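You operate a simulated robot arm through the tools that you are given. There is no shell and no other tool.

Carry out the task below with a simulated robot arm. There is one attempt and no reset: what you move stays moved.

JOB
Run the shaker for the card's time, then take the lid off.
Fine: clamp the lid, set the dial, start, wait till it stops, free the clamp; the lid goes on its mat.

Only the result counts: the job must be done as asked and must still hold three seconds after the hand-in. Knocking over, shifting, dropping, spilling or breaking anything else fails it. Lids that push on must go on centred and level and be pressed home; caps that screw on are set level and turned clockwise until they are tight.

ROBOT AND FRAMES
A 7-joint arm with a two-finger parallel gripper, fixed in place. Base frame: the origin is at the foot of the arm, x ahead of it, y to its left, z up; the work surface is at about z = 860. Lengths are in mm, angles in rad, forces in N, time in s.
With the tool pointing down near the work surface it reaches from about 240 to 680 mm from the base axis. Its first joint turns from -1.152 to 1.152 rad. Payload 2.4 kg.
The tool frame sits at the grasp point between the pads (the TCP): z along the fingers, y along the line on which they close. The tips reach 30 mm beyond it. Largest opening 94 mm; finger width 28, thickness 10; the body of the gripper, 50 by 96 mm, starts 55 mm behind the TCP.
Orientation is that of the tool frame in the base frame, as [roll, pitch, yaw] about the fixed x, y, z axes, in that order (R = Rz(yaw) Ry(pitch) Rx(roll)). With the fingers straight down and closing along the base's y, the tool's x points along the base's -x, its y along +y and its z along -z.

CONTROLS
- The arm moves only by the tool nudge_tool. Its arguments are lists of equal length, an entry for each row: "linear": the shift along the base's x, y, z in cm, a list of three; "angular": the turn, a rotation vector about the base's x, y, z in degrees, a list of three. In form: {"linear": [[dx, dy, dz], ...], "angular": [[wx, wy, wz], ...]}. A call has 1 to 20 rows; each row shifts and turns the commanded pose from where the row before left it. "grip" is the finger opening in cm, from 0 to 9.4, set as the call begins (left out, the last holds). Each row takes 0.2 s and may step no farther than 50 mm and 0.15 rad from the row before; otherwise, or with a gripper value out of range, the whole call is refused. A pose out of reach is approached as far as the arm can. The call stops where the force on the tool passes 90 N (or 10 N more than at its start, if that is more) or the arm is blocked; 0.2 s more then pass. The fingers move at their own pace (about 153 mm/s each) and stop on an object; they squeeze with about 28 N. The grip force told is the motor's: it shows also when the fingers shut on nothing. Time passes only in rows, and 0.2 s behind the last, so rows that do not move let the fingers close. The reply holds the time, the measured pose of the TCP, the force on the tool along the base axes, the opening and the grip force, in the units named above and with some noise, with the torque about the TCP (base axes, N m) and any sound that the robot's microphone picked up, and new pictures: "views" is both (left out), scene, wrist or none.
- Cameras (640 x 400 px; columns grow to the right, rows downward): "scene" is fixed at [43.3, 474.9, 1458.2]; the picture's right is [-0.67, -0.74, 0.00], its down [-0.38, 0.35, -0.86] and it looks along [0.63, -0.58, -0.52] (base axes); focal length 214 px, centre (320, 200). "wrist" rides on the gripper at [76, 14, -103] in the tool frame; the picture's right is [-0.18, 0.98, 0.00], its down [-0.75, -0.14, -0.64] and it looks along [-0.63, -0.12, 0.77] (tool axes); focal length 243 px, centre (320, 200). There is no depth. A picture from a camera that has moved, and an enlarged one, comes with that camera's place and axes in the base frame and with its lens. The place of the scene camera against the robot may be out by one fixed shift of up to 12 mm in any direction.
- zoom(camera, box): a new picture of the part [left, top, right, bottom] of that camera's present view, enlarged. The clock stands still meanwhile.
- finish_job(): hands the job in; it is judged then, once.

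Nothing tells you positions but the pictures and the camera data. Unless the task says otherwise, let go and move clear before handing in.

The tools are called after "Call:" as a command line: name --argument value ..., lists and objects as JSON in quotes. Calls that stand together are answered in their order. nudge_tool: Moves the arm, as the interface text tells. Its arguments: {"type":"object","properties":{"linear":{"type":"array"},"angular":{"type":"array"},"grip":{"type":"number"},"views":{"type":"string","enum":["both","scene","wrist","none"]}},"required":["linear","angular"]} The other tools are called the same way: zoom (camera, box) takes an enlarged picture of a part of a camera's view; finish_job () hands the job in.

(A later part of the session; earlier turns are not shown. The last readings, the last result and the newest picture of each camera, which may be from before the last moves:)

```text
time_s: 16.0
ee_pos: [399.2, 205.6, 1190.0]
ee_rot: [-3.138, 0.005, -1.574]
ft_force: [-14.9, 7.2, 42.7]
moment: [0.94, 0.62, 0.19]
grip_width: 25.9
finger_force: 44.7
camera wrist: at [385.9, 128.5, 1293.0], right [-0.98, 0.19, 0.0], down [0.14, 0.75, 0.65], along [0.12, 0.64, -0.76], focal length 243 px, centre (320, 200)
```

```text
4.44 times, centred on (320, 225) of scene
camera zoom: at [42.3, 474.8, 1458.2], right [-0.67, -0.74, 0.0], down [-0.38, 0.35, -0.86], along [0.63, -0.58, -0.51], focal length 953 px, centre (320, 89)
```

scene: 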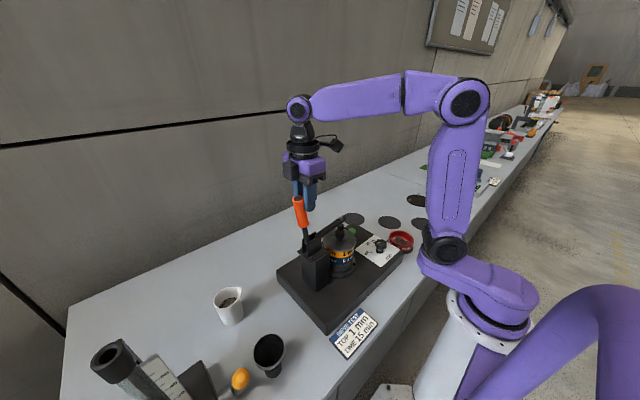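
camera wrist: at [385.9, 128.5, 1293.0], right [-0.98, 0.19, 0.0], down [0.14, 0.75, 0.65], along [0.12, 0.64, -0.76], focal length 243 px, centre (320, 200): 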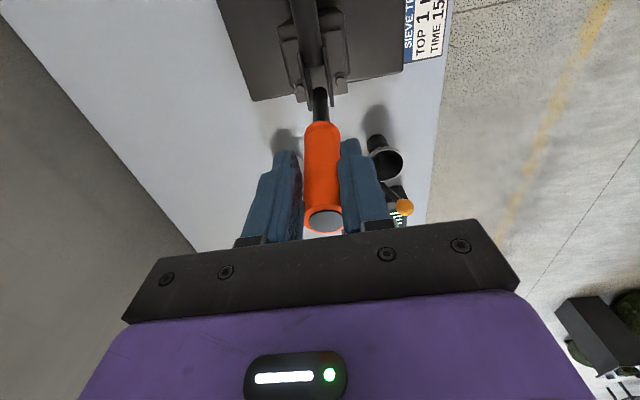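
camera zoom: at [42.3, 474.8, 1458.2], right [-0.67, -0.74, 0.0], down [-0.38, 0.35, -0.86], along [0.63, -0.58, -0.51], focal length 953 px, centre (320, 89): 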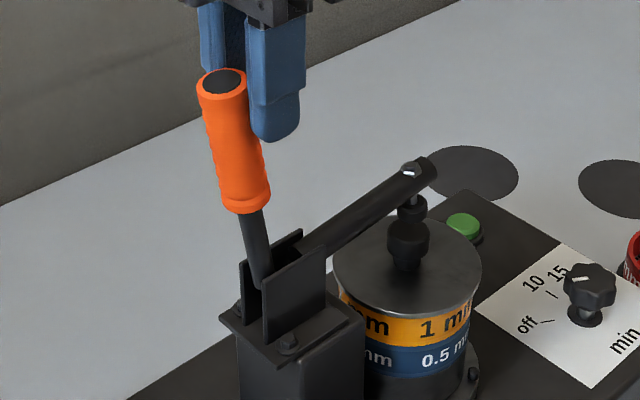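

The presser appears to be at the knob. I'll relax the axial load and push a little further to see whether the clamp seats.

Call:
nudge_tool --linear '[[0, 0, 0.4], [0, -0.4, 0], [0, -0.4, 0], [0, 0, 0]]' --angular '[[0, 0, 0], [0, 0, 0], [0, 0, 0], [0, 0, 0]]'

Call:
zoom --camera "scene" --box '[260, 180, 380, 270]'

```text
time_s: 17.0
ee_pos: [401.5, 195.6, 1189.3]
ee_rot: [3.138, -0.004, -1.574]
ft_force: [-9.2, -2.6, -6.3]
moment: [-0.2, 0.18, 0.16]
grip_width: 24.9
finger_force: 5.0
camera wrist: at [387.6, 118.9, 1293.3], right [-0.98, 0.19, 0.0], down [0.15, 0.76, 0.64], along [0.12, 0.63, -0.77], focal length 243 px, centre (320, 200)
```

scene: 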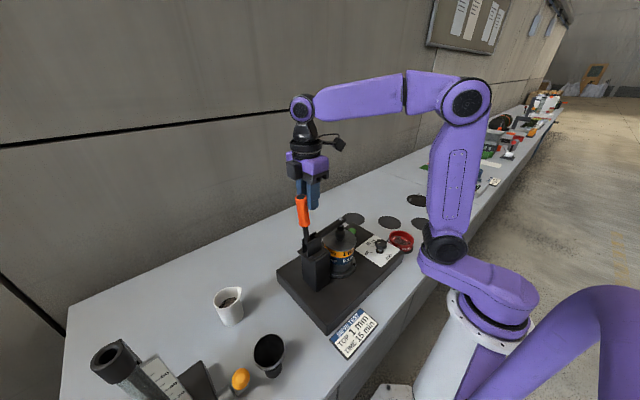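
wrist: 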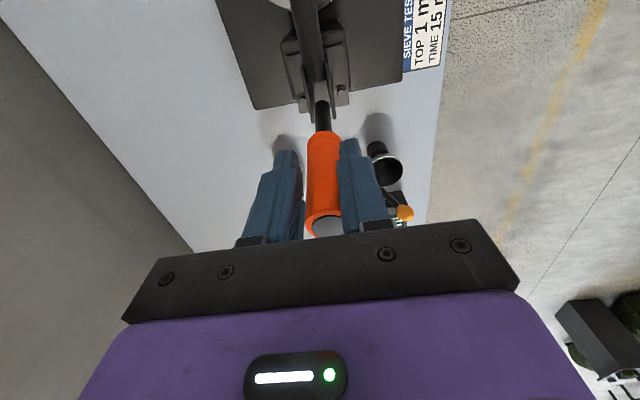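

```text
4.44 times, centred on (320, 225) of scene
camera zoom: at [43.1, 474.8, 1458.2], right [-0.67, -0.74, 0.0], down [-0.38, 0.35, -0.86], along [0.63, -0.58, -0.52], focal length 953 px, centre (320, 89)
```

zoom: 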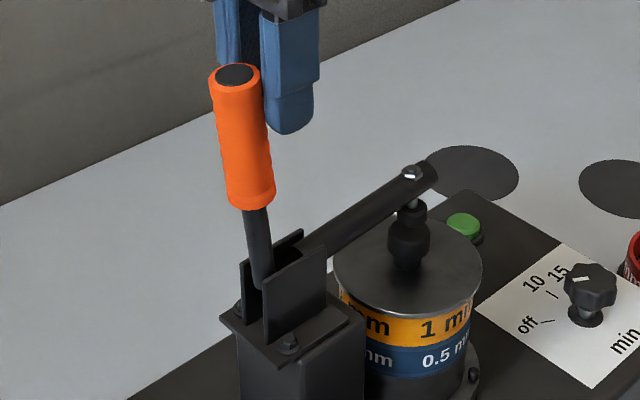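

The presser is touching the knob. I'll keep pushing the handle toward the jar until it stops, watching the resistance.

Call:
nudge_tool --linear '[[0, -0.4, 0], [0, -0.4, 0], [0, -0.4, 0], [0, 0, 0]]' --angular '[[0, 0, 0], [0, 0, 0], [0, 0, 0], [0, 0, 0]]'

Call:
zoom --camera "scene" --box '[260, 180, 380, 270]'

```text
time_s: 18.0
ee_pos: [401.5, 184.8, 1191.9]
ee_rot: [-3.14, -0.001, -1.571]
ft_force: [-0.4, 0.2, 0.3]
moment: [0.0, 0.02, -0.01]
grip_width: 20.2
finger_force: 0.0
camera wrist: at [387.3, 108.5, 1295.1], right [-0.98, 0.19, 0.0], down [0.14, 0.75, 0.64], along [0.12, 0.63, -0.77], focal length 243 px, centre (320, 200)
```

scene: 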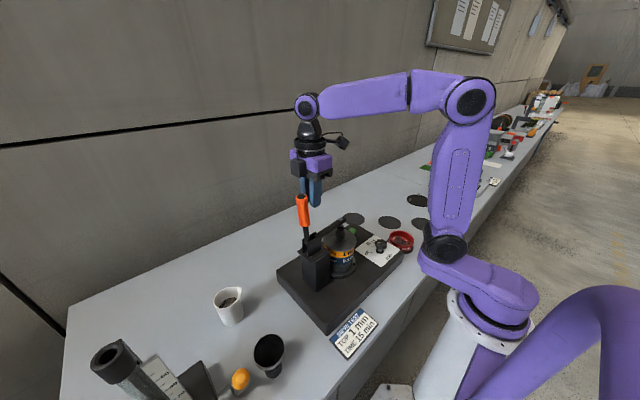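
wrist: 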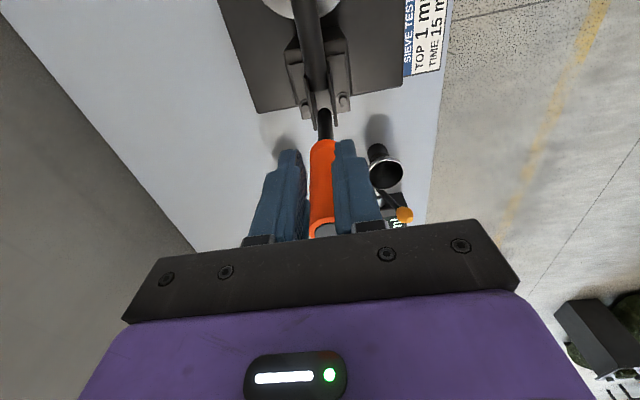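

```text
4.44 times, centred on (320, 225) of scene
camera zoom: at [43.3, 474.9, 1458.2], right [-0.67, -0.74, 0.0], down [-0.38, 0.35, -0.86], along [0.63, -0.58, -0.52], focal length 953 px, centre (320, 89)
```

zoom: 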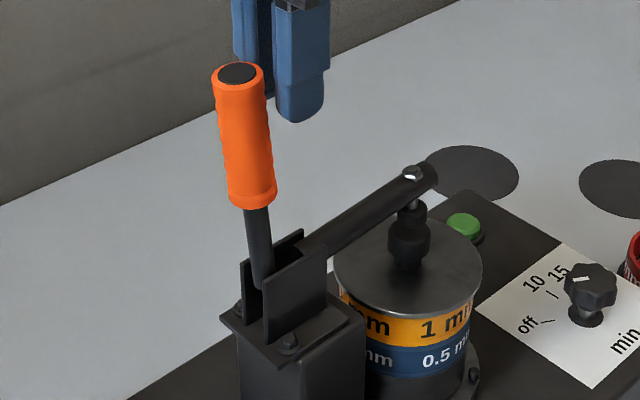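

The fingers slipped off toward -y while the handle stayed upright. I'll check the clamp is really home by pushing the handle from its +y side with closed fingers.

Call:
nudge_tool --linear '[[0, 0, 3.5], [0, 0, 3.5], [0, 3.5, 0], [0, 3.5, 0], [0, 0, 0]]' --angular '[[0, 0, 0], [0, 0, 0], [0, 0, 0], [0, 0, 0], [0, 0, 0]]'

Call:
zoom --camera "scene" --box '[260, 150, 380, 270]'

```text
time_s: 19.2
ee_pos: [402.8, 254.7, 1261.6]
ee_rot: [3.141, -0.001, -1.573]
ft_force: [0.1, -0.2, 0.6]
moment: [0.01, 0.01, -0.03]
grip_width: 20.2
finger_force: 0.0
camera wrist: at [388.7, 178.9, 1365.4], right [-0.98, 0.19, 0.0], down [0.14, 0.75, 0.64], along [0.12, 0.63, -0.77], focal length 243 px, centre (320, 200)
```

scene: 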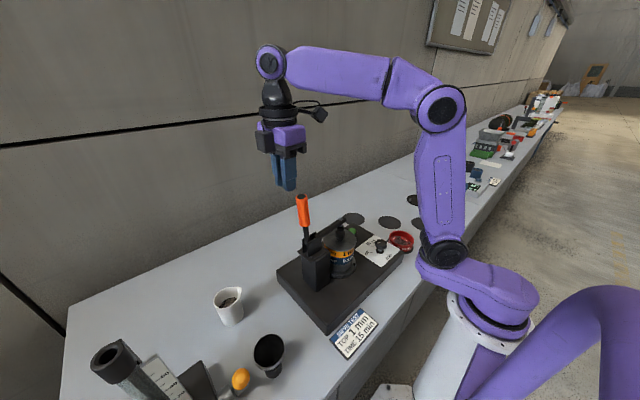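
wrist: 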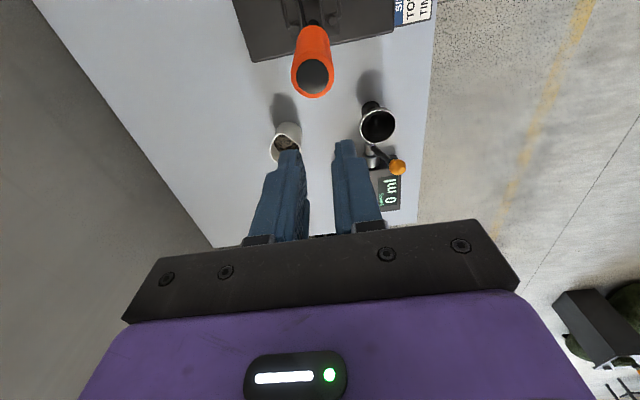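

```text
3.33 times, centred on (320, 210) of scene
camera zoom: at [43.3, 474.9, 1458.2], right [-0.67, -0.74, 0.0], down [-0.38, 0.35, -0.86], along [0.63, -0.58, -0.52], focal length 715 px, centre (320, 167)
```

zoom: 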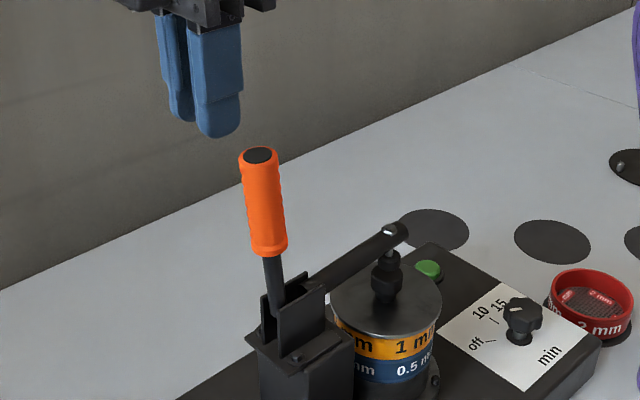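

Call:
nudge_tool --linear '[[0, 0.5, 0], [-0.2, 0, -3.5], [0, 0, -3.5], [0, 0, 0], [0, -1, 0], [0, -1, 0], [0, 0, 0]]' --angular '[[0, 0, 0], [0, 0, 0], [0, 0, 0], [0, 0, 0], [0, 0, 0], [0, 0, 0], [0, 0, 0]]' --grip 0

Call:
zoom --camera "scene" --box '[260, 150, 380, 270]'

```text
time_s: 20.8
ee_pos: [399.3, 239.9, 1192.0]
ee_rot: [3.141, 0.0, -1.573]
ft_force: [0.0, 0.5, 0.0]
moment: [-0.01, -0.01, 0.01]
grip_width: 0.0
finger_force: 28.3
camera wrist: at [386.1, 163.4, 1295.0], right [-0.98, 0.19, 0.0], down [0.14, 0.75, 0.64], along [0.12, 0.63, -0.77], focal length 243 px, centre (320, 200)
```

scene: 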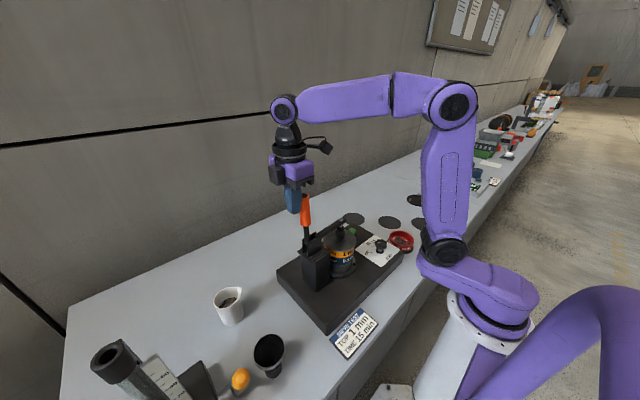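
wrist: 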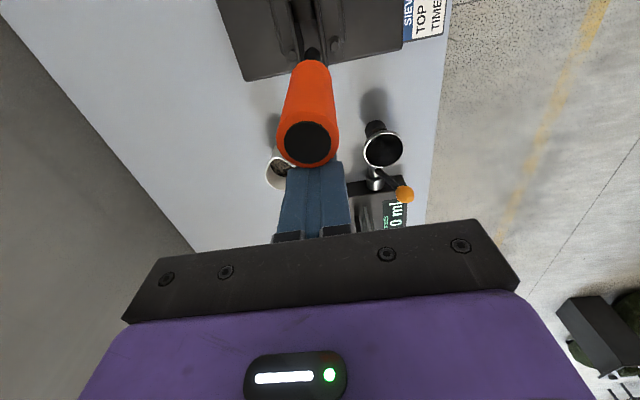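

```text
3.33 times, centred on (320, 210) of scene
camera zoom: at [43.3, 474.9, 1458.2], right [-0.67, -0.74, 0.0], down [-0.38, 0.35, -0.86], along [0.63, -0.58, -0.52], focal length 715 px, centre (320, 167)
```

zoom: 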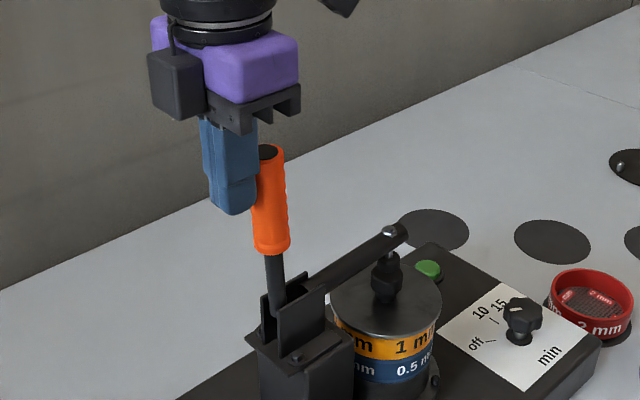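

Call:
nudge_tool --linear '[[0, -0.5, 0], [0, -0.5, 0], [0, 0, 0]]' --angular '[[0, 0, 0], [0, 0, 0], [0, 0, 0]]' --views "none"

Call:
nudge_tool --linear '[[0, -0.3, 0], [0, -0.3, 0], [0, 0, 0]]' --angular '[[0, 0, 0], [0, 0, 0], [0, 0, 0]]'

Call:
zoom --camera "scene" --box '[260, 150, 380, 270]'

```text
time_s: 21.6
ee_pos: [399.6, 229.6, 1191.0]
ee_rot: [-3.142, 0.001, -1.574]
ft_force: [-0.4, -0.8, 0.8]
moment: [-0.01, 0.02, -0.02]
grip_width: 0.0
finger_force: 27.6
```

```text
time_s: 22.4
ee_pos: [400.1, 224.2, 1191.4]
ee_rot: [3.141, 0.001, -1.57]
ft_force: [-0.2, -0.2, 0.4]
moment: [0.0, -0.04, -0.01]
grip_width: 0.1
finger_force: 28.2
camera wrist: at [385.6, 147.3, 1295.3], right [-0.98, 0.19, 0.0], down [0.14, 0.75, 0.64], along [0.12, 0.63, -0.77], focal length 243 px, centre (320, 200)
```

scene: 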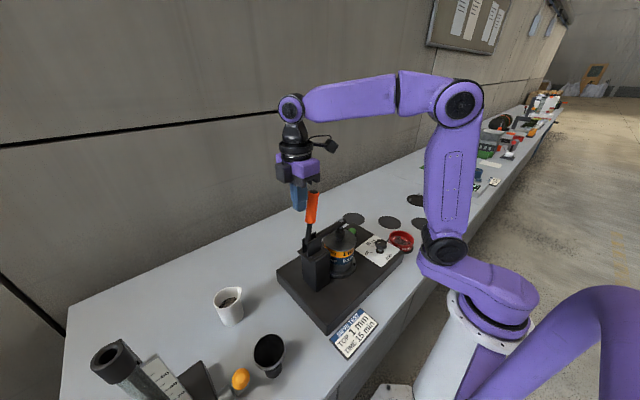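
wrist: 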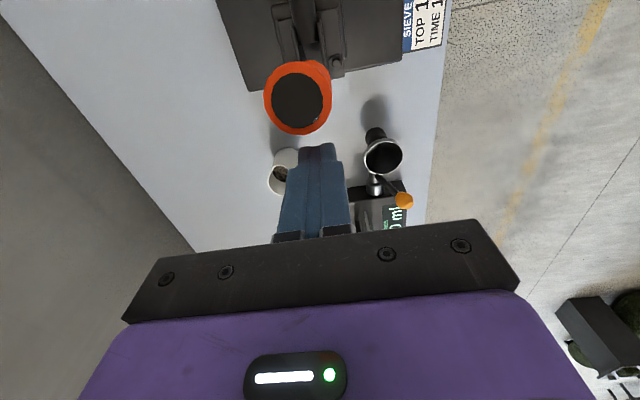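

```text
3.33 times, centred on (320, 210) of scene
camera zoom: at [43.3, 474.9, 1458.2], right [-0.67, -0.74, 0.0], down [-0.38, 0.35, -0.86], along [0.63, -0.58, -0.52], focal length 715 px, centre (320, 167)
```

zoom: 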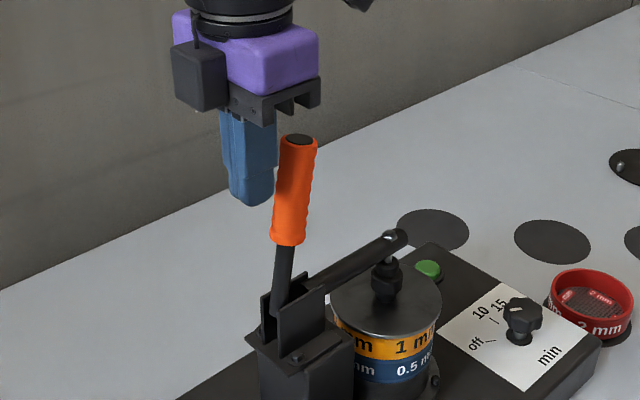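

The handle has snapped over centre, now leaning slightly toward the jar and out of finger contact. I'll follow it gently to confirm it's at its stop.

Call:
nudge_tool --linear '[[0, -1, 0], [0, -1, 0], [0, -0.5, 0], [0, -0.3, 0], [0, 0, 0]]' --angular '[[0, 0, 0], [0, 0, 0], [0, 0, 0], [0, 0, 0], [0, 0, 0]]' --views "none"

Call:
nudge_tool --linear '[[0, -0.4, 0], [0, 0, 0]]' --angular '[[0, 0, 0], [0, 0, 0]]'

Call:
zoom --camera "scene" --box '[260, 150, 380, 270]'

```text
time_s: 23.6
ee_pos: [399.4, 207.5, 1192.4]
ee_rot: [-3.136, 0.023, -1.561]
ft_force: [15.1, 58.3, -9.0]
moment: [1.87, -0.1, 0.24]
grip_width: 0.0
finger_force: 28.8
```

```text
time_s: 24.2
ee_pos: [399.1, 208.4, 1192.5]
ee_rot: [-3.13, 0.031, -1.559]
ft_force: [18.2, 70.5, -10.3]
moment: [2.27, -0.35, 0.28]
grip_width: 0.0
finger_force: 27.5
camera wrist: at [385.3, 127.2, 1293.1], right [-0.99, 0.17, -0.01], down [0.12, 0.73, 0.67], along [0.12, 0.66, -0.74], focal length 243 px, centre (320, 200)
```

scene: 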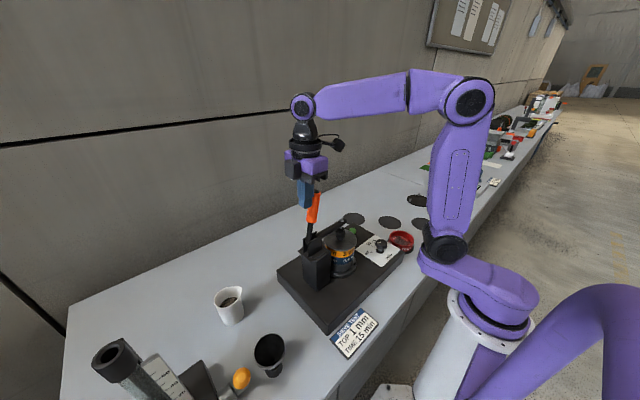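
wrist: 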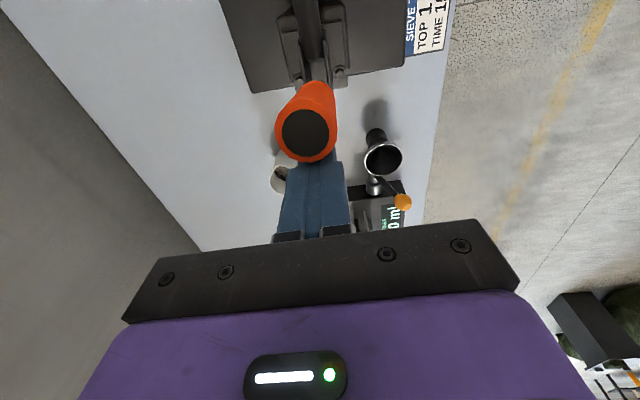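

```text
3.33 times, centred on (320, 210) of scene
camera zoom: at [44.1, 477.4, 1457.2], right [-0.67, -0.74, 0.0], down [-0.38, 0.35, -0.86], along [0.63, -0.58, -0.51], focal length 715 px, centre (320, 167)
```

zoom: 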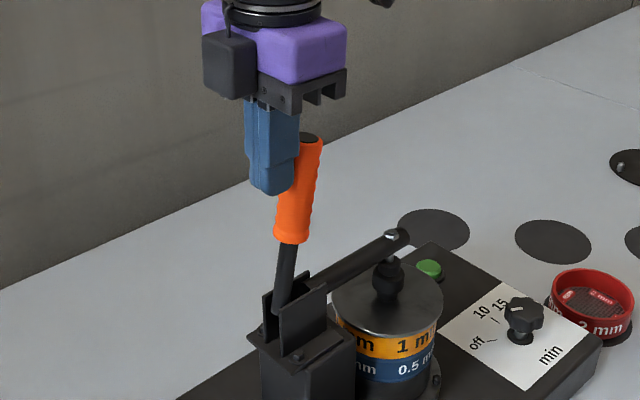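

The handle resists at 60–70 N against its stop, so the lid is clamped. I'll back off, rise, and cross over to the dial, keeping this tool yaw so a 90° clockwise turn ends at the home yaw.

Call:
nudge_tool --linear '[[0, 3, 0], [0, 2, 2], [0, 0, 5], [0, 0, 4], [-0.7, -4.5, 0], [-0.7, -4.5, 0], [-0.7, -4.5, 0], [-0.7, -4.5, 0], [-0.7, -4.5, 0], [-0.7, -4.5, 0], [-0.7, -4.5, 0], [-0.7, -4.5, 0], [0, 0, -5], [0, 0, -5], [0, 0, 0]]' --angular '[[0, 0, 0], [0, 0, 0], [0, 0, 0], [0, 0, 0], [0, 0, 0], [0, 0, 0], [0, 0, 0], [0, 0, 0], [0, 0, 0], [0, 0, 0], [0, 0, 0], [0, 0, 0], [0, 0, 0], [0, 0, 0], [0, 0, 0]]' --grip 9.4

Call:
zoom --camera "wrist" --box '[220, 0, 420, 160]'

Call:
zoom --camera "scene" --box '[260, 150, 420, 270]'

```text
time_s: 27.4
ee_pos: [342.3, -118.3, 1201.4]
ee_rot: [-3.141, 0.001, -1.571]
ft_force: [-0.2, -0.6, 0.8]
moment: [-0.03, 0.02, 0.02]
grip_width: 93.9
finger_force: 0.1
camera wrist: at [328.1, -194.9, 1305.4], right [-0.98, 0.19, 0.0], down [0.14, 0.75, 0.64], along [0.12, 0.63, -0.77], focal length 243 px, centre (320, 200)
```

scene: 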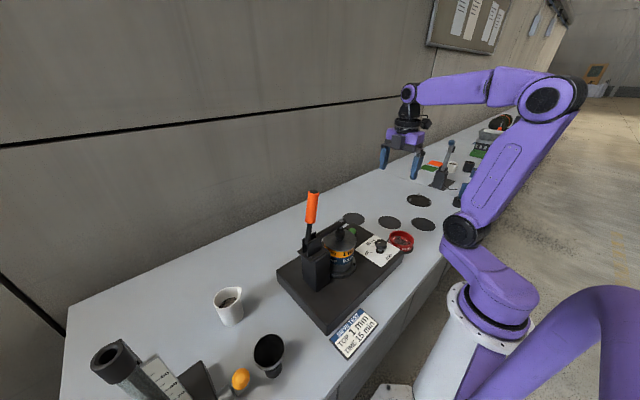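
wrist: 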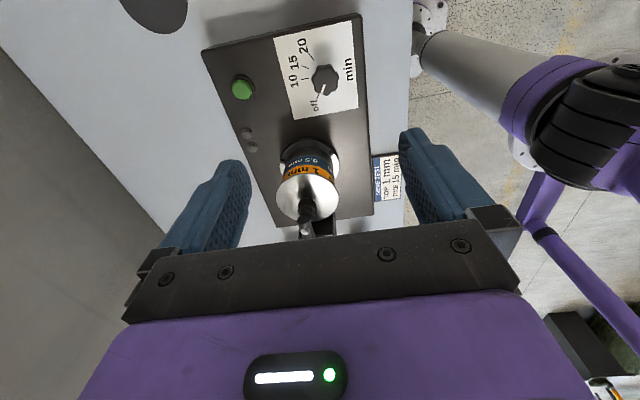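

```text
2.50 times, centred on (320, 80) of wrist
camera zoom: at [328.1, -194.9, 1305.4], right [-0.98, 0.19, 0.0], down [0.14, 0.75, 0.64], along [0.12, 0.63, -0.77], focal length 606 px, centre (320, 500)
```

zoom: 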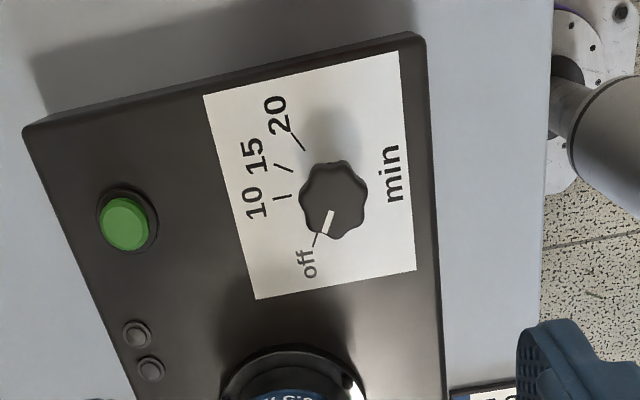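

```text
3.33 times, centred on (340, 210) of scene
camera zoom: at [43.3, 474.9, 1458.2], right [-0.67, -0.74, 0.0], down [-0.38, 0.35, -0.86], along [0.63, -0.58, -0.52], focal length 715 px, centre (253, 167)
```

zoom: 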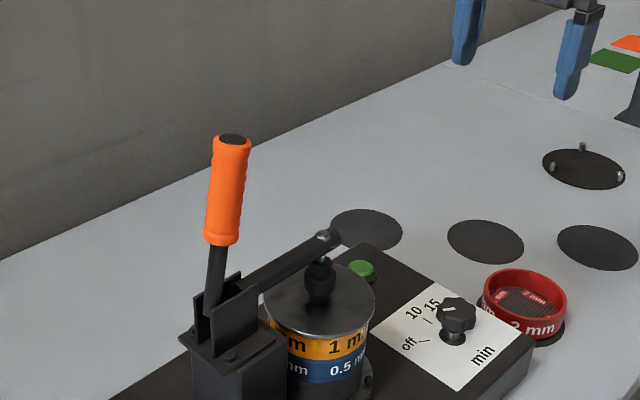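

The clamp handle is locked over. The dial is seen well from above: off at +60°, 10 at 0°, 15 at -30°, 20 at -60° from base x, with the knob near (336, -97). My triangulations also put the bench top nearer z≈810 than 860. I'll descend above the knob for a closer check.

Call:
nudge_tool --linear '[[-0.13, 0.43, -4], [-0.13, 0.43, -4], [-0.13, 0.43, -4], [-0.13, 0.43, -4], [-0.13, 0.43, -4], [0, 0, 0]]' --angular '[[0, 0, 0], [0, 0, 0], [0, 0, 0], [0, 0, 0], [0, 0, 0], [0, 0, 0]]'

Call:
zoom --camera "wrist" --box '[220, 40, 420, 180]'

Call:
zoom --camera "scene" --box '[310, 170, 430, 270]'

```text
time_s: 28.8
ee_pos: [337.1, -97.7, 999.8]
ee_rot: [-3.14, -0.001, -1.571]
ft_force: [-0.7, -0.1, 0.3]
moment: [0.01, -0.02, -0.01]
grip_width: 93.9
finger_force: 0.1
camera wrist: at [324.2, -174.3, 1103.6], right [-0.98, 0.18, 0.0], down [0.14, 0.75, 0.64], along [0.12, 0.63, -0.77], focal length 243 px, centre (320, 200)
```

scene: 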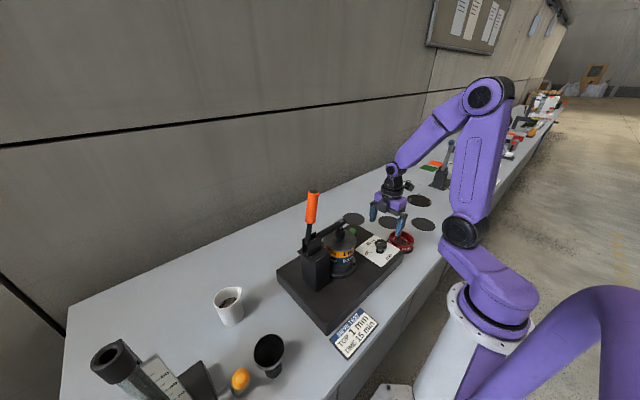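
wrist: 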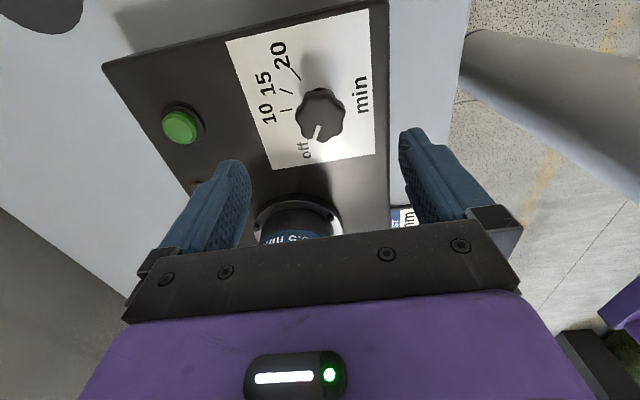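

```text
2.86 times, centred on (320, 110) of wrist
camera zoom: at [324.2, -174.3, 1103.6], right [-0.98, 0.18, 0.0], down [0.14, 0.75, 0.64], along [0.12, 0.63, -0.77], focal length 693 px, centre (320, 457)
```

zoom: 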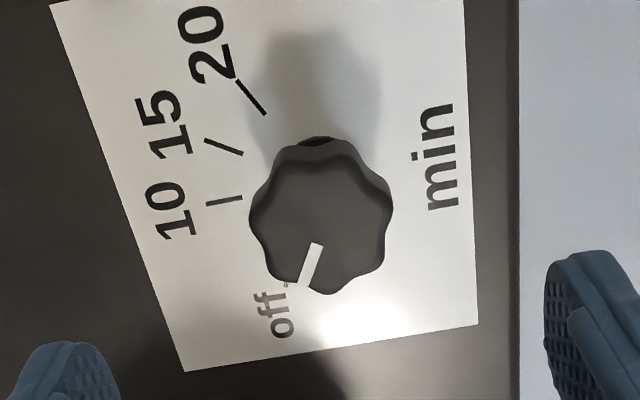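

```text
4.00 times, centred on (370, 220) of scene
camera zoom: at [43.3, 474.9, 1458.2], right [-0.67, -0.74, 0.0], down [-0.38, 0.35, -0.86], along [0.63, -0.58, -0.52], focal length 858 px, centre (120, 120)
```

zoom: 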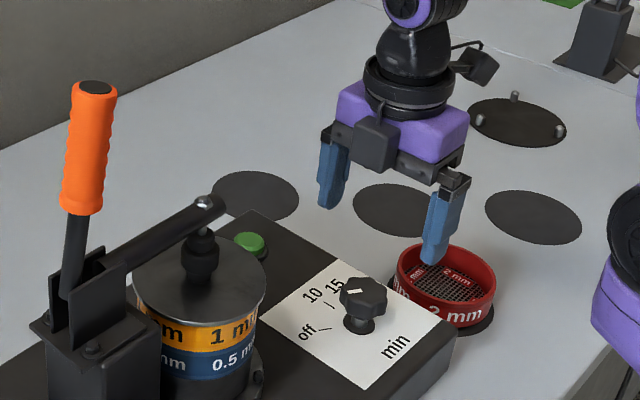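

The knob centre is near (336.5, -100.5), its top near z≈905, and the panel top near z≈876. I'll lower around the knob with the fingertips staying above the panel.

Call:
nudge_tool --linear '[[0, -0.15, -3], [0, -0.15, -3], [0, 0, -1.8], [0, 0, 0]]' --angular '[[0, 0, 0], [0, 0, 0], [0, 0, 0], [0, 0, 0]]'

Call:
zoom --camera "scene" --box '[330, 200, 430, 280]'

Call:
zoom --camera "wrist" --box '[220, 60, 420, 230]'

```text
time_s: 29.8
ee_pos: [336.9, -100.4, 922.2]
ee_rot: [3.14, 0.001, -1.574]
ft_force: [0.2, 0.5, 0.2]
moment: [0.04, 0.02, 0.0]
grip_width: 94.1
finger_force: 0.1
camera wrist: at [322.3, -176.3, 1026.0], right [-0.98, 0.19, 0.0], down [0.14, 0.75, 0.64], along [0.12, 0.63, -0.77], focal length 243 px, centre (320, 200)
```

scene: 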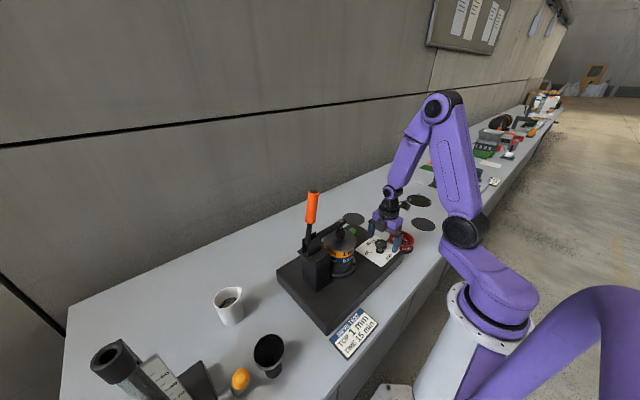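
wrist: 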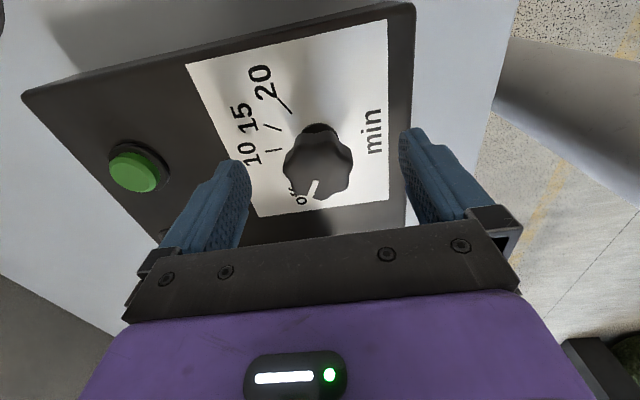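

```text
5.00 times, centred on (380, 240) of scene
camera zoom: at [43.3, 474.9, 1458.2], right [-0.67, -0.74, 0.0], down [-0.38, 0.35, -0.86], along [0.63, -0.58, -0.52], focal length 1072 px, centre (20, 0)
```

zoom: 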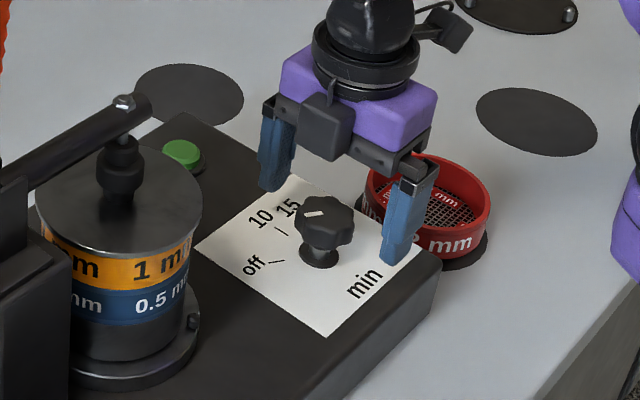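

```text
2.35 times, centred on (320, 145) of wrist
camera zoom: at [322.3, -176.3, 1026.0], right [-0.98, 0.19, 0.0], down [0.14, 0.75, 0.64], along [0.12, 0.63, -0.77], focal length 571 px, centre (320, 329)
```

zoom: 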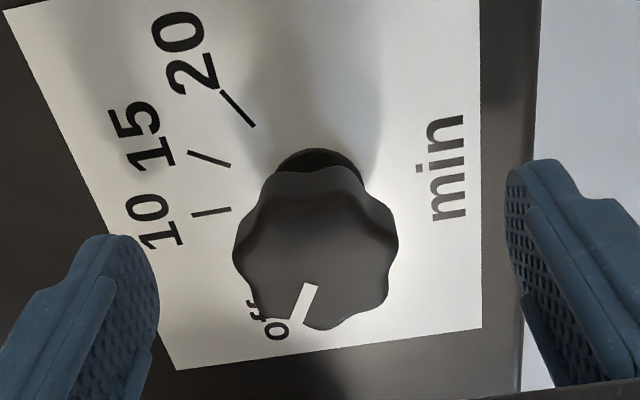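

The knob top is at z≈903 and the panel at ≈869. I'll lower another 15 mm and close on the knob.

Call:
nudge_tool --linear '[[0.05, -0.05, -1.5], [0, 0, 0]]' --angular '[[0, 0, 0], [0, 0, 0]]' --views "none"

Call:
nudge_tool --linear '[[0, 0, 0], [0, 0, 0], [0, 0, 0]]' --angular '[[0, 0, 0], [0, 0, 0], [0, 0, 0]]' --grip 2.5

Call:
zoom --camera "wrist" --box '[220, 60, 420, 230]'

```text
time_s: 30.4
ee_pos: [336.9, -100.3, 909.6]
ee_rot: [-3.141, -0.001, -1.571]
ft_force: [1.1, 0.5, 0.1]
moment: [0.0, -0.04, 0.0]
grip_width: 93.9
finger_force: 0.0
```

```text
time_s: 31.2
ee_pos: [338.3, -99.6, 908.2]
ee_rot: [-3.14, 0.001, -1.572]
ft_force: [6.3, 0.0, -5.0]
moment: [-0.29, -0.11, -0.01]
grip_width: 41.7
finger_force: 44.7
camera wrist: at [323.9, -176.2, 1011.5], right [-0.98, 0.19, 0.0], down [0.14, 0.75, 0.64], along [0.12, 0.63, -0.77], focal length 243 px, centre (320, 200)
```

scene: 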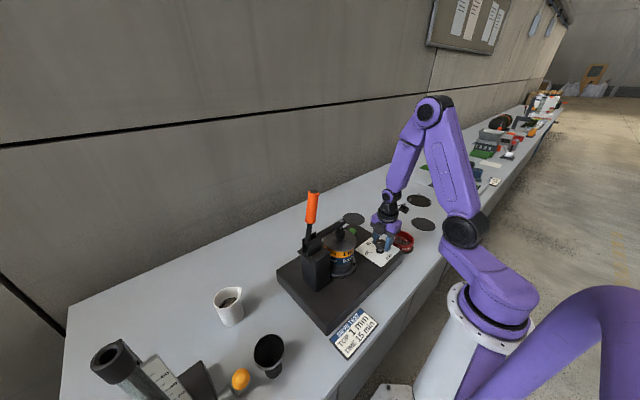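
wrist: 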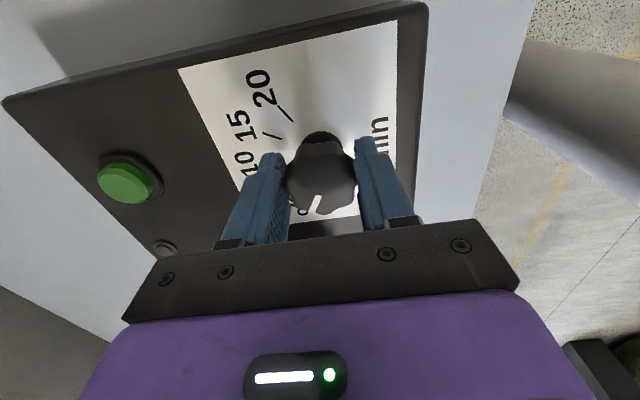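

```text
2.35 times, centred on (320, 145) of wrist
camera zoom: at [323.9, -176.2, 1011.5], right [-0.98, 0.19, 0.0], down [0.14, 0.75, 0.64], along [0.12, 0.63, -0.77], focal length 571 px, centre (320, 329)
```

zoom: 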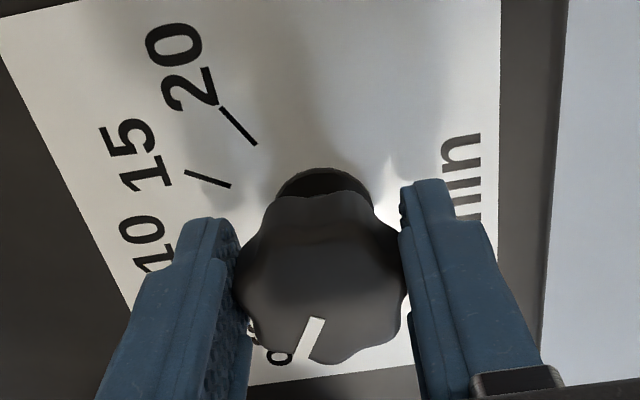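

The knob is held, about 42 mm across. I'll turn it clockwise as seen from above, about half the way first.

Call:
nudge_tool --linear '[[0, 0, 0], [0, 0, 0], [0, 0, 0], [0, 0, 0], [0, 0, 0], [0, 0, 0], [0, 0, 0]]' --angular '[[0, 0, -7.5], [0, 0, -7.5], [0, 0, -7.5], [0, 0, -7.5], [0, 0, -7.5], [0, 0, -7.5], [0, 0, 0]]'

Call:
zoom --camera "wrist" --box '[220, 60, 420, 230]'

```text
time_s: 32.8
ee_pos: [334.4, -98.6, 909.1]
ee_rot: [3.136, -0.004, -2.355]
ft_force: [-8.3, 26.1, -29.7]
moment: [-0.41, -0.25, 0.09]
grip_width: 42.0
finger_force: 44.8
camera wrist: at [272.0, -142.7, 1012.4], right [-0.56, 0.83, 0.0], down [0.64, 0.43, 0.64], along [0.52, 0.36, -0.77], focal length 243 px, centre (320, 200)
```

scene: 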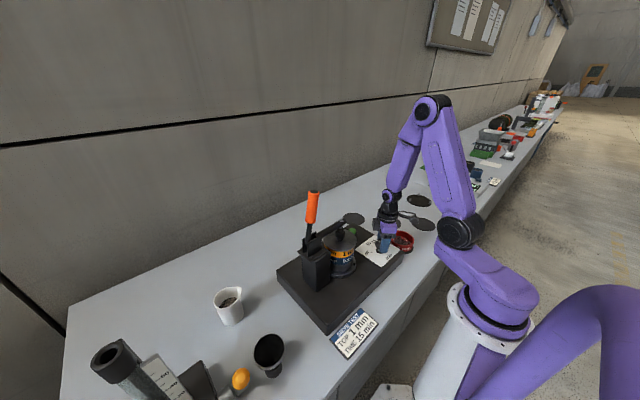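
wrist: 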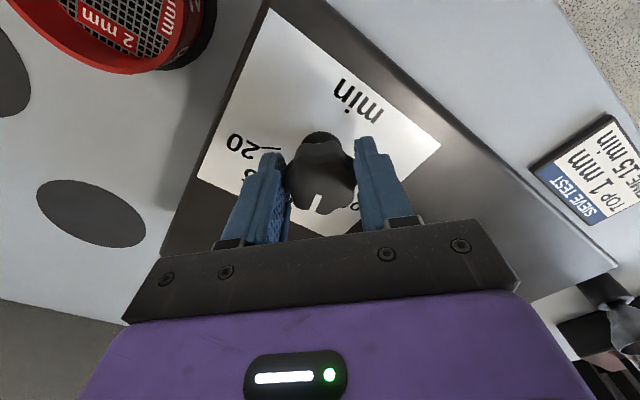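

```text
2.35 times, centred on (320, 145) of wrist
camera zoom: at [272.0, -142.7, 1012.4], right [-0.56, 0.83, 0.0], down [0.64, 0.43, 0.64], along [0.52, 0.36, -0.77], focal length 571 px, centre (320, 329)
```

zoom: 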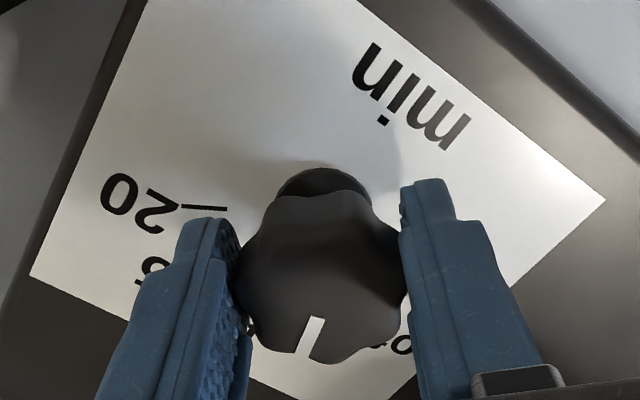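

The knob turns with the gripper. I'll ease the side load slightly and turn the remaining part.

Call:
nudge_tool --linear '[[-0.1, 0.15, 0], [0, 0, 0], [0, 0, 0], [0, 0, 0], [0, 0, 0], [0, 0, 0], [0, 0, 0]]' --angular '[[0, 0, 0], [0, 0, -7.5], [0, 0, -7.5], [0, 0, -7.5], [0, 0, -7.5], [0, 0, -7.5], [0, 0, 0]]'

Call:
zoom --camera "wrist" --box '[220, 60, 420, 230]'

```text
time_s: 34.4
ee_pos: [333.2, -96.2, 909.2]
ee_rot: [3.139, -0.007, -3.01]
ft_force: [-12.1, 43.0, 7.3]
moment: [0.71, -0.56, 0.25]
grip_width: 41.9
finger_force: 45.2
camera wrist: at [257.1, -92.3, 1013.2], right [0.05, 1.0, 0.0], down [0.77, -0.04, 0.64], along [0.64, -0.03, -0.77], focal length 243 px, centre (320, 200)
```

scene: 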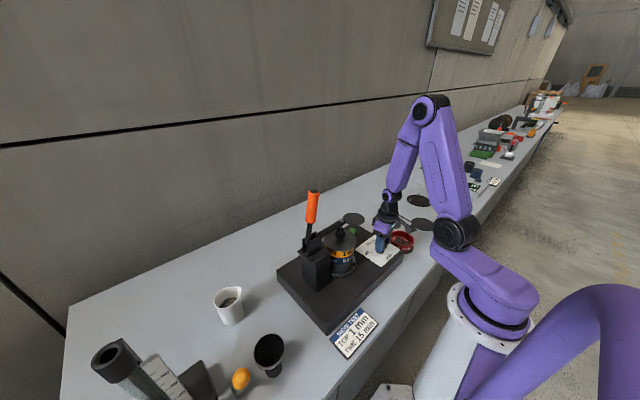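
wrist: 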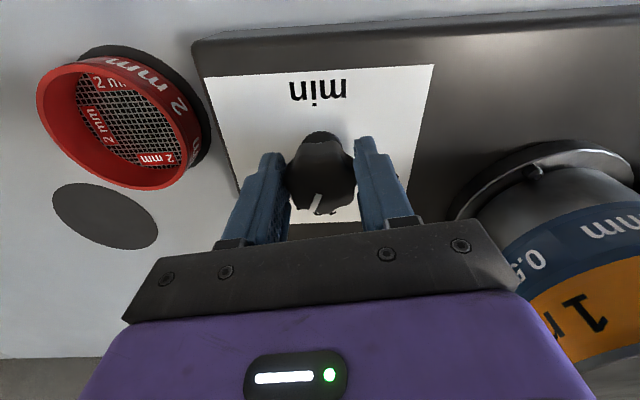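

```text
2.35 times, centred on (320, 145) of wrist
camera zoom: at [257.1, -92.3, 1013.2], right [0.05, 1.0, 0.0], down [0.77, -0.04, 0.64], along [0.64, -0.03, -0.77], focal length 571 px, centre (320, 329)
```

zoom: 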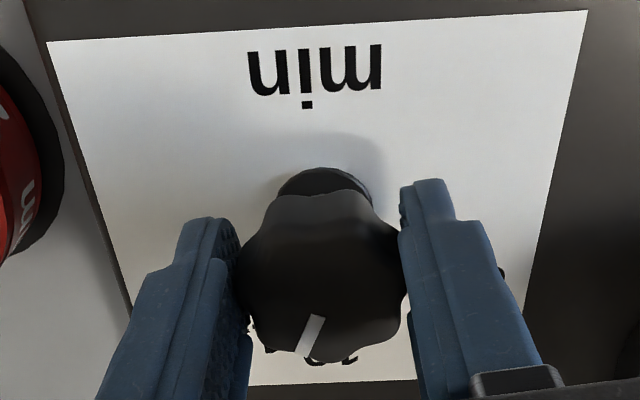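

The knob has turned 82° with the gripper. Its centre is about 3 mm further to +y than I commanded, so I'll shift and finish the turn.

Call:
nudge_tool --linear '[[0, 0.3, 0], [0, 0, 0], [0, 0, 0]]' --angular '[[0, 0, 0], [0, 0, -7.5], [0, 0, 0]]'

Call:
zoom --camera "wrist" --box '[220, 60, 420, 230]'

```text
time_s: 35.2
ee_pos: [333.3, -95.2, 909.4]
ee_rot: [3.14, -0.006, 3.137]
ft_force: [-16.8, 15.3, 28.0]
moment: [0.06, 0.27, 0.06]
grip_width: 41.9
finger_force: 45.6
camera wrist: at [258.5, -81.1, 1012.8], right [0.19, 0.98, 0.0], down [0.76, -0.15, 0.64], along [0.63, -0.12, -0.77], focal length 243 px, centre (320, 200)
```

scene: 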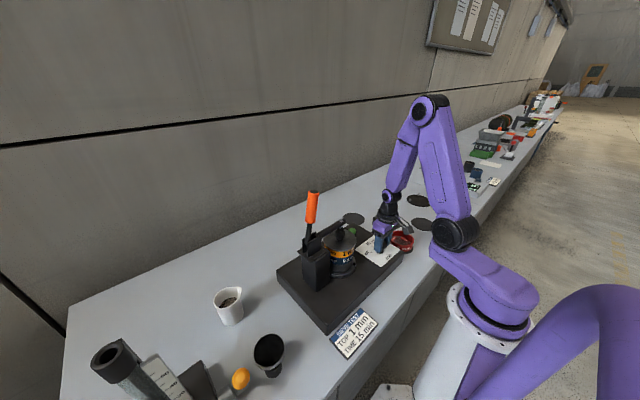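
wrist: 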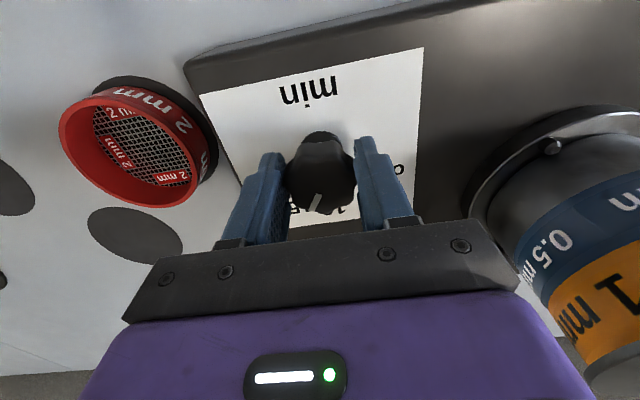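

```text
2.35 times, centred on (320, 145) of wrist
camera zoom: at [258.5, -81.1, 1012.8], right [0.19, 0.98, 0.0], down [0.76, -0.15, 0.64], along [0.63, -0.12, -0.77], focal length 571 px, centre (320, 329)
```

zoom: 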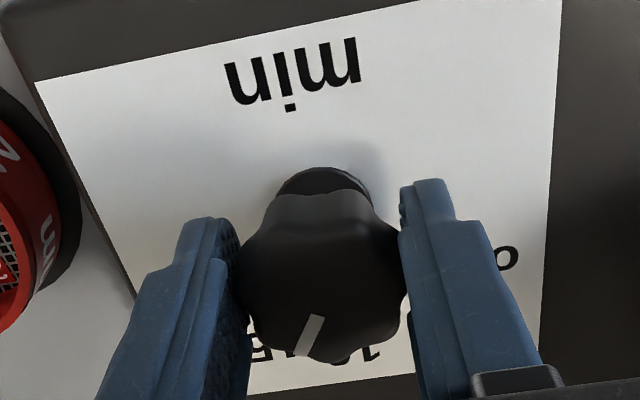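

The knob turned 90.2°, and I estimate the pointer at about -29°, on the 15 tick. I'll release, rise and check.

Call:
nudge_tool --linear '[[0, 0, 0], [0, 0, 0], [0, 0, 0], [0, 0, 4], [0, 0, 4], [0, 0, 4], [0, 0, 0]]' --angular '[[0, 0, 0], [0, 0, 0], [0, 0, 0], [0, 0, 0], [0, 0, 0], [0, 0, 0], [0, 0, 0]]' --grip 9.4

Call:
zoom --camera "wrist" --box '[220, 40, 420, 200]'

Call:
zoom --camera "scene" --box '[330, 200, 430, 280]'

```text
time_s: 36.8
ee_pos: [335.6, -95.6, 1029.6]
ee_rot: [3.142, -0.001, 3.139]
ft_force: [-0.2, 0.2, -1.0]
moment: [0.0, 0.02, -0.01]
grip_width: 94.3
finger_force: 0.0
camera wrist: at [260.4, -81.9, 1132.5], right [0.18, 0.98, 0.0], down [0.75, -0.14, 0.64], along [0.63, -0.12, -0.77], focal length 243 px, centre (320, 200)
```

scene: 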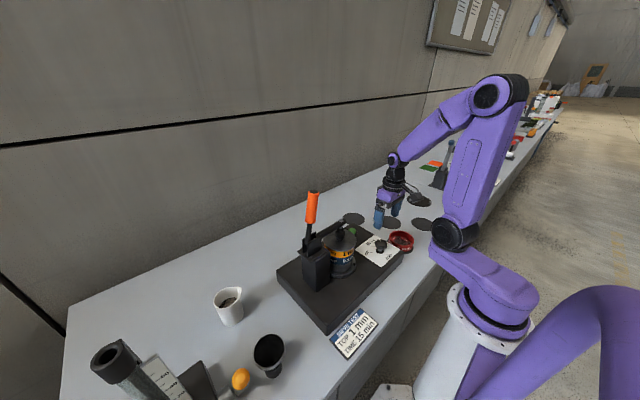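
wrist: 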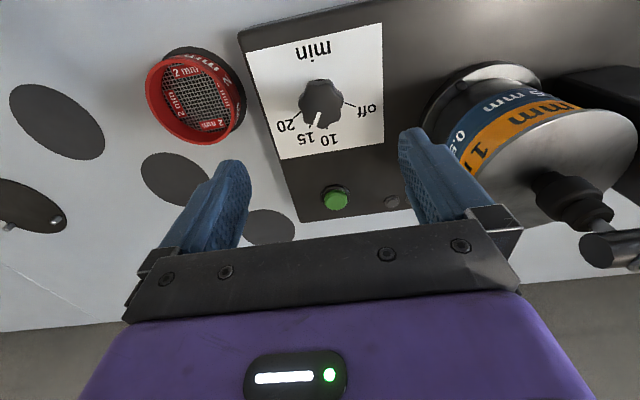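

```text
2.50 times, centred on (320, 120) of wrist
camera zoom: at [260.4, -81.9, 1132.5], right [0.18, 0.98, 0.0], down [0.75, -0.14, 0.64], along [0.63, -0.12, -0.77], focal length 606 px, centre (320, 400)
```

zoom: 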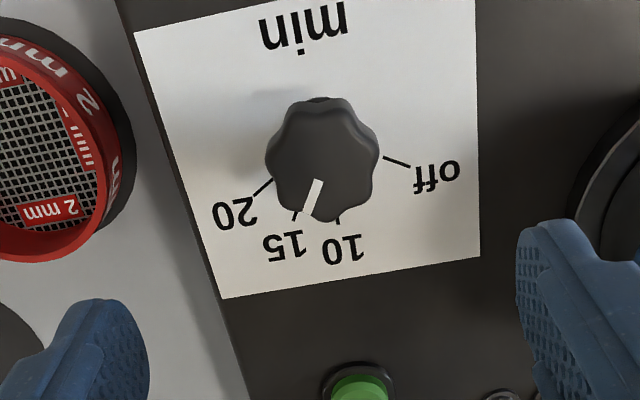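

```text
5.00 times, centred on (380, 240) of scene
camera zoom: at [43.3, 474.9, 1458.2], right [-0.67, -0.74, 0.0], down [-0.38, 0.35, -0.86], along [0.63, -0.58, -0.52], focal length 1072 px, centre (20, 0)
```

zoom: 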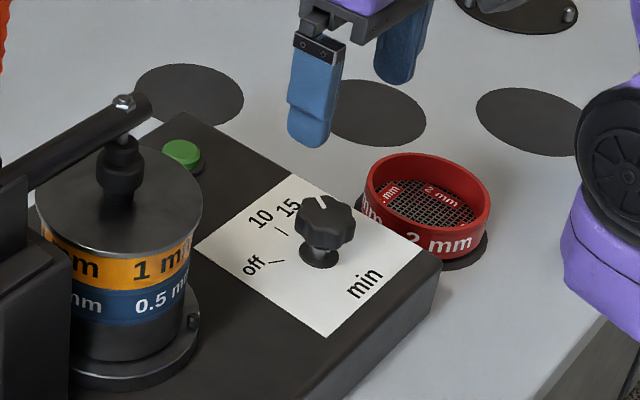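

The pointer looks to be on the 15 tick. I'll take a view from almost straight above to rule out parallax.

Call:
nudge_tool --linear '[[3, -0.7, -1.5], [3.2, -0.6, -1.5], [0, 0, 0]]' --angular '[[0, 0, 0], [0, 0, 0], [0, 0, 0]]'

Call:
zoom --camera "wrist" --box '[250, 0, 390, 100]'

```text
time_s: 37.6
ee_pos: [396.3, -106.7, 997.8]
ee_rot: [3.141, 0.0, 3.138]
ft_force: [-0.4, 0.7, 0.1]
moment: [-0.03, 0.03, -0.01]
grip_width: 94.1
finger_force: 0.0
camera wrist: at [321.4, -92.5, 1101.4], right [0.19, 0.98, 0.0], down [0.75, -0.14, 0.64], along [0.63, -0.12, -0.77], focal length 243 px, centre (320, 200)
```

scene: 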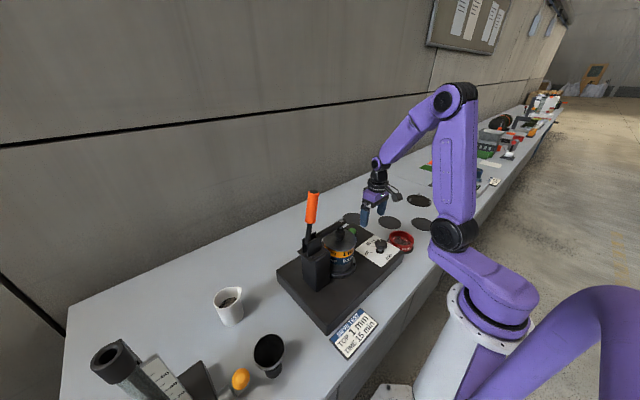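
wrist: 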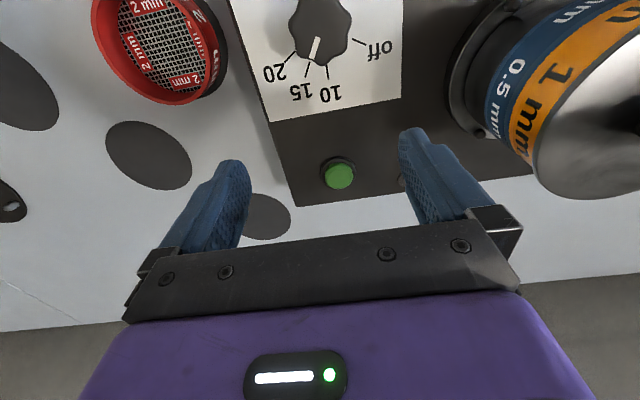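

```text
4.00 times, centred on (320, 50) of wrist
camera zoom: at [321.4, -92.5, 1101.4], right [0.19, 0.98, 0.0], down [0.75, -0.14, 0.64], along [0.63, -0.12, -0.77], focal length 970 px, centre (320, 800)
```

zoom: 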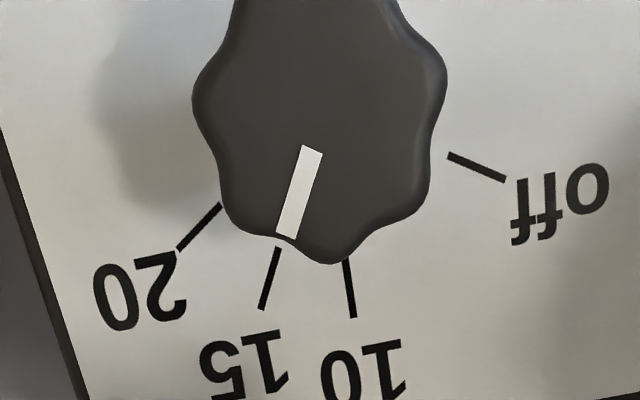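

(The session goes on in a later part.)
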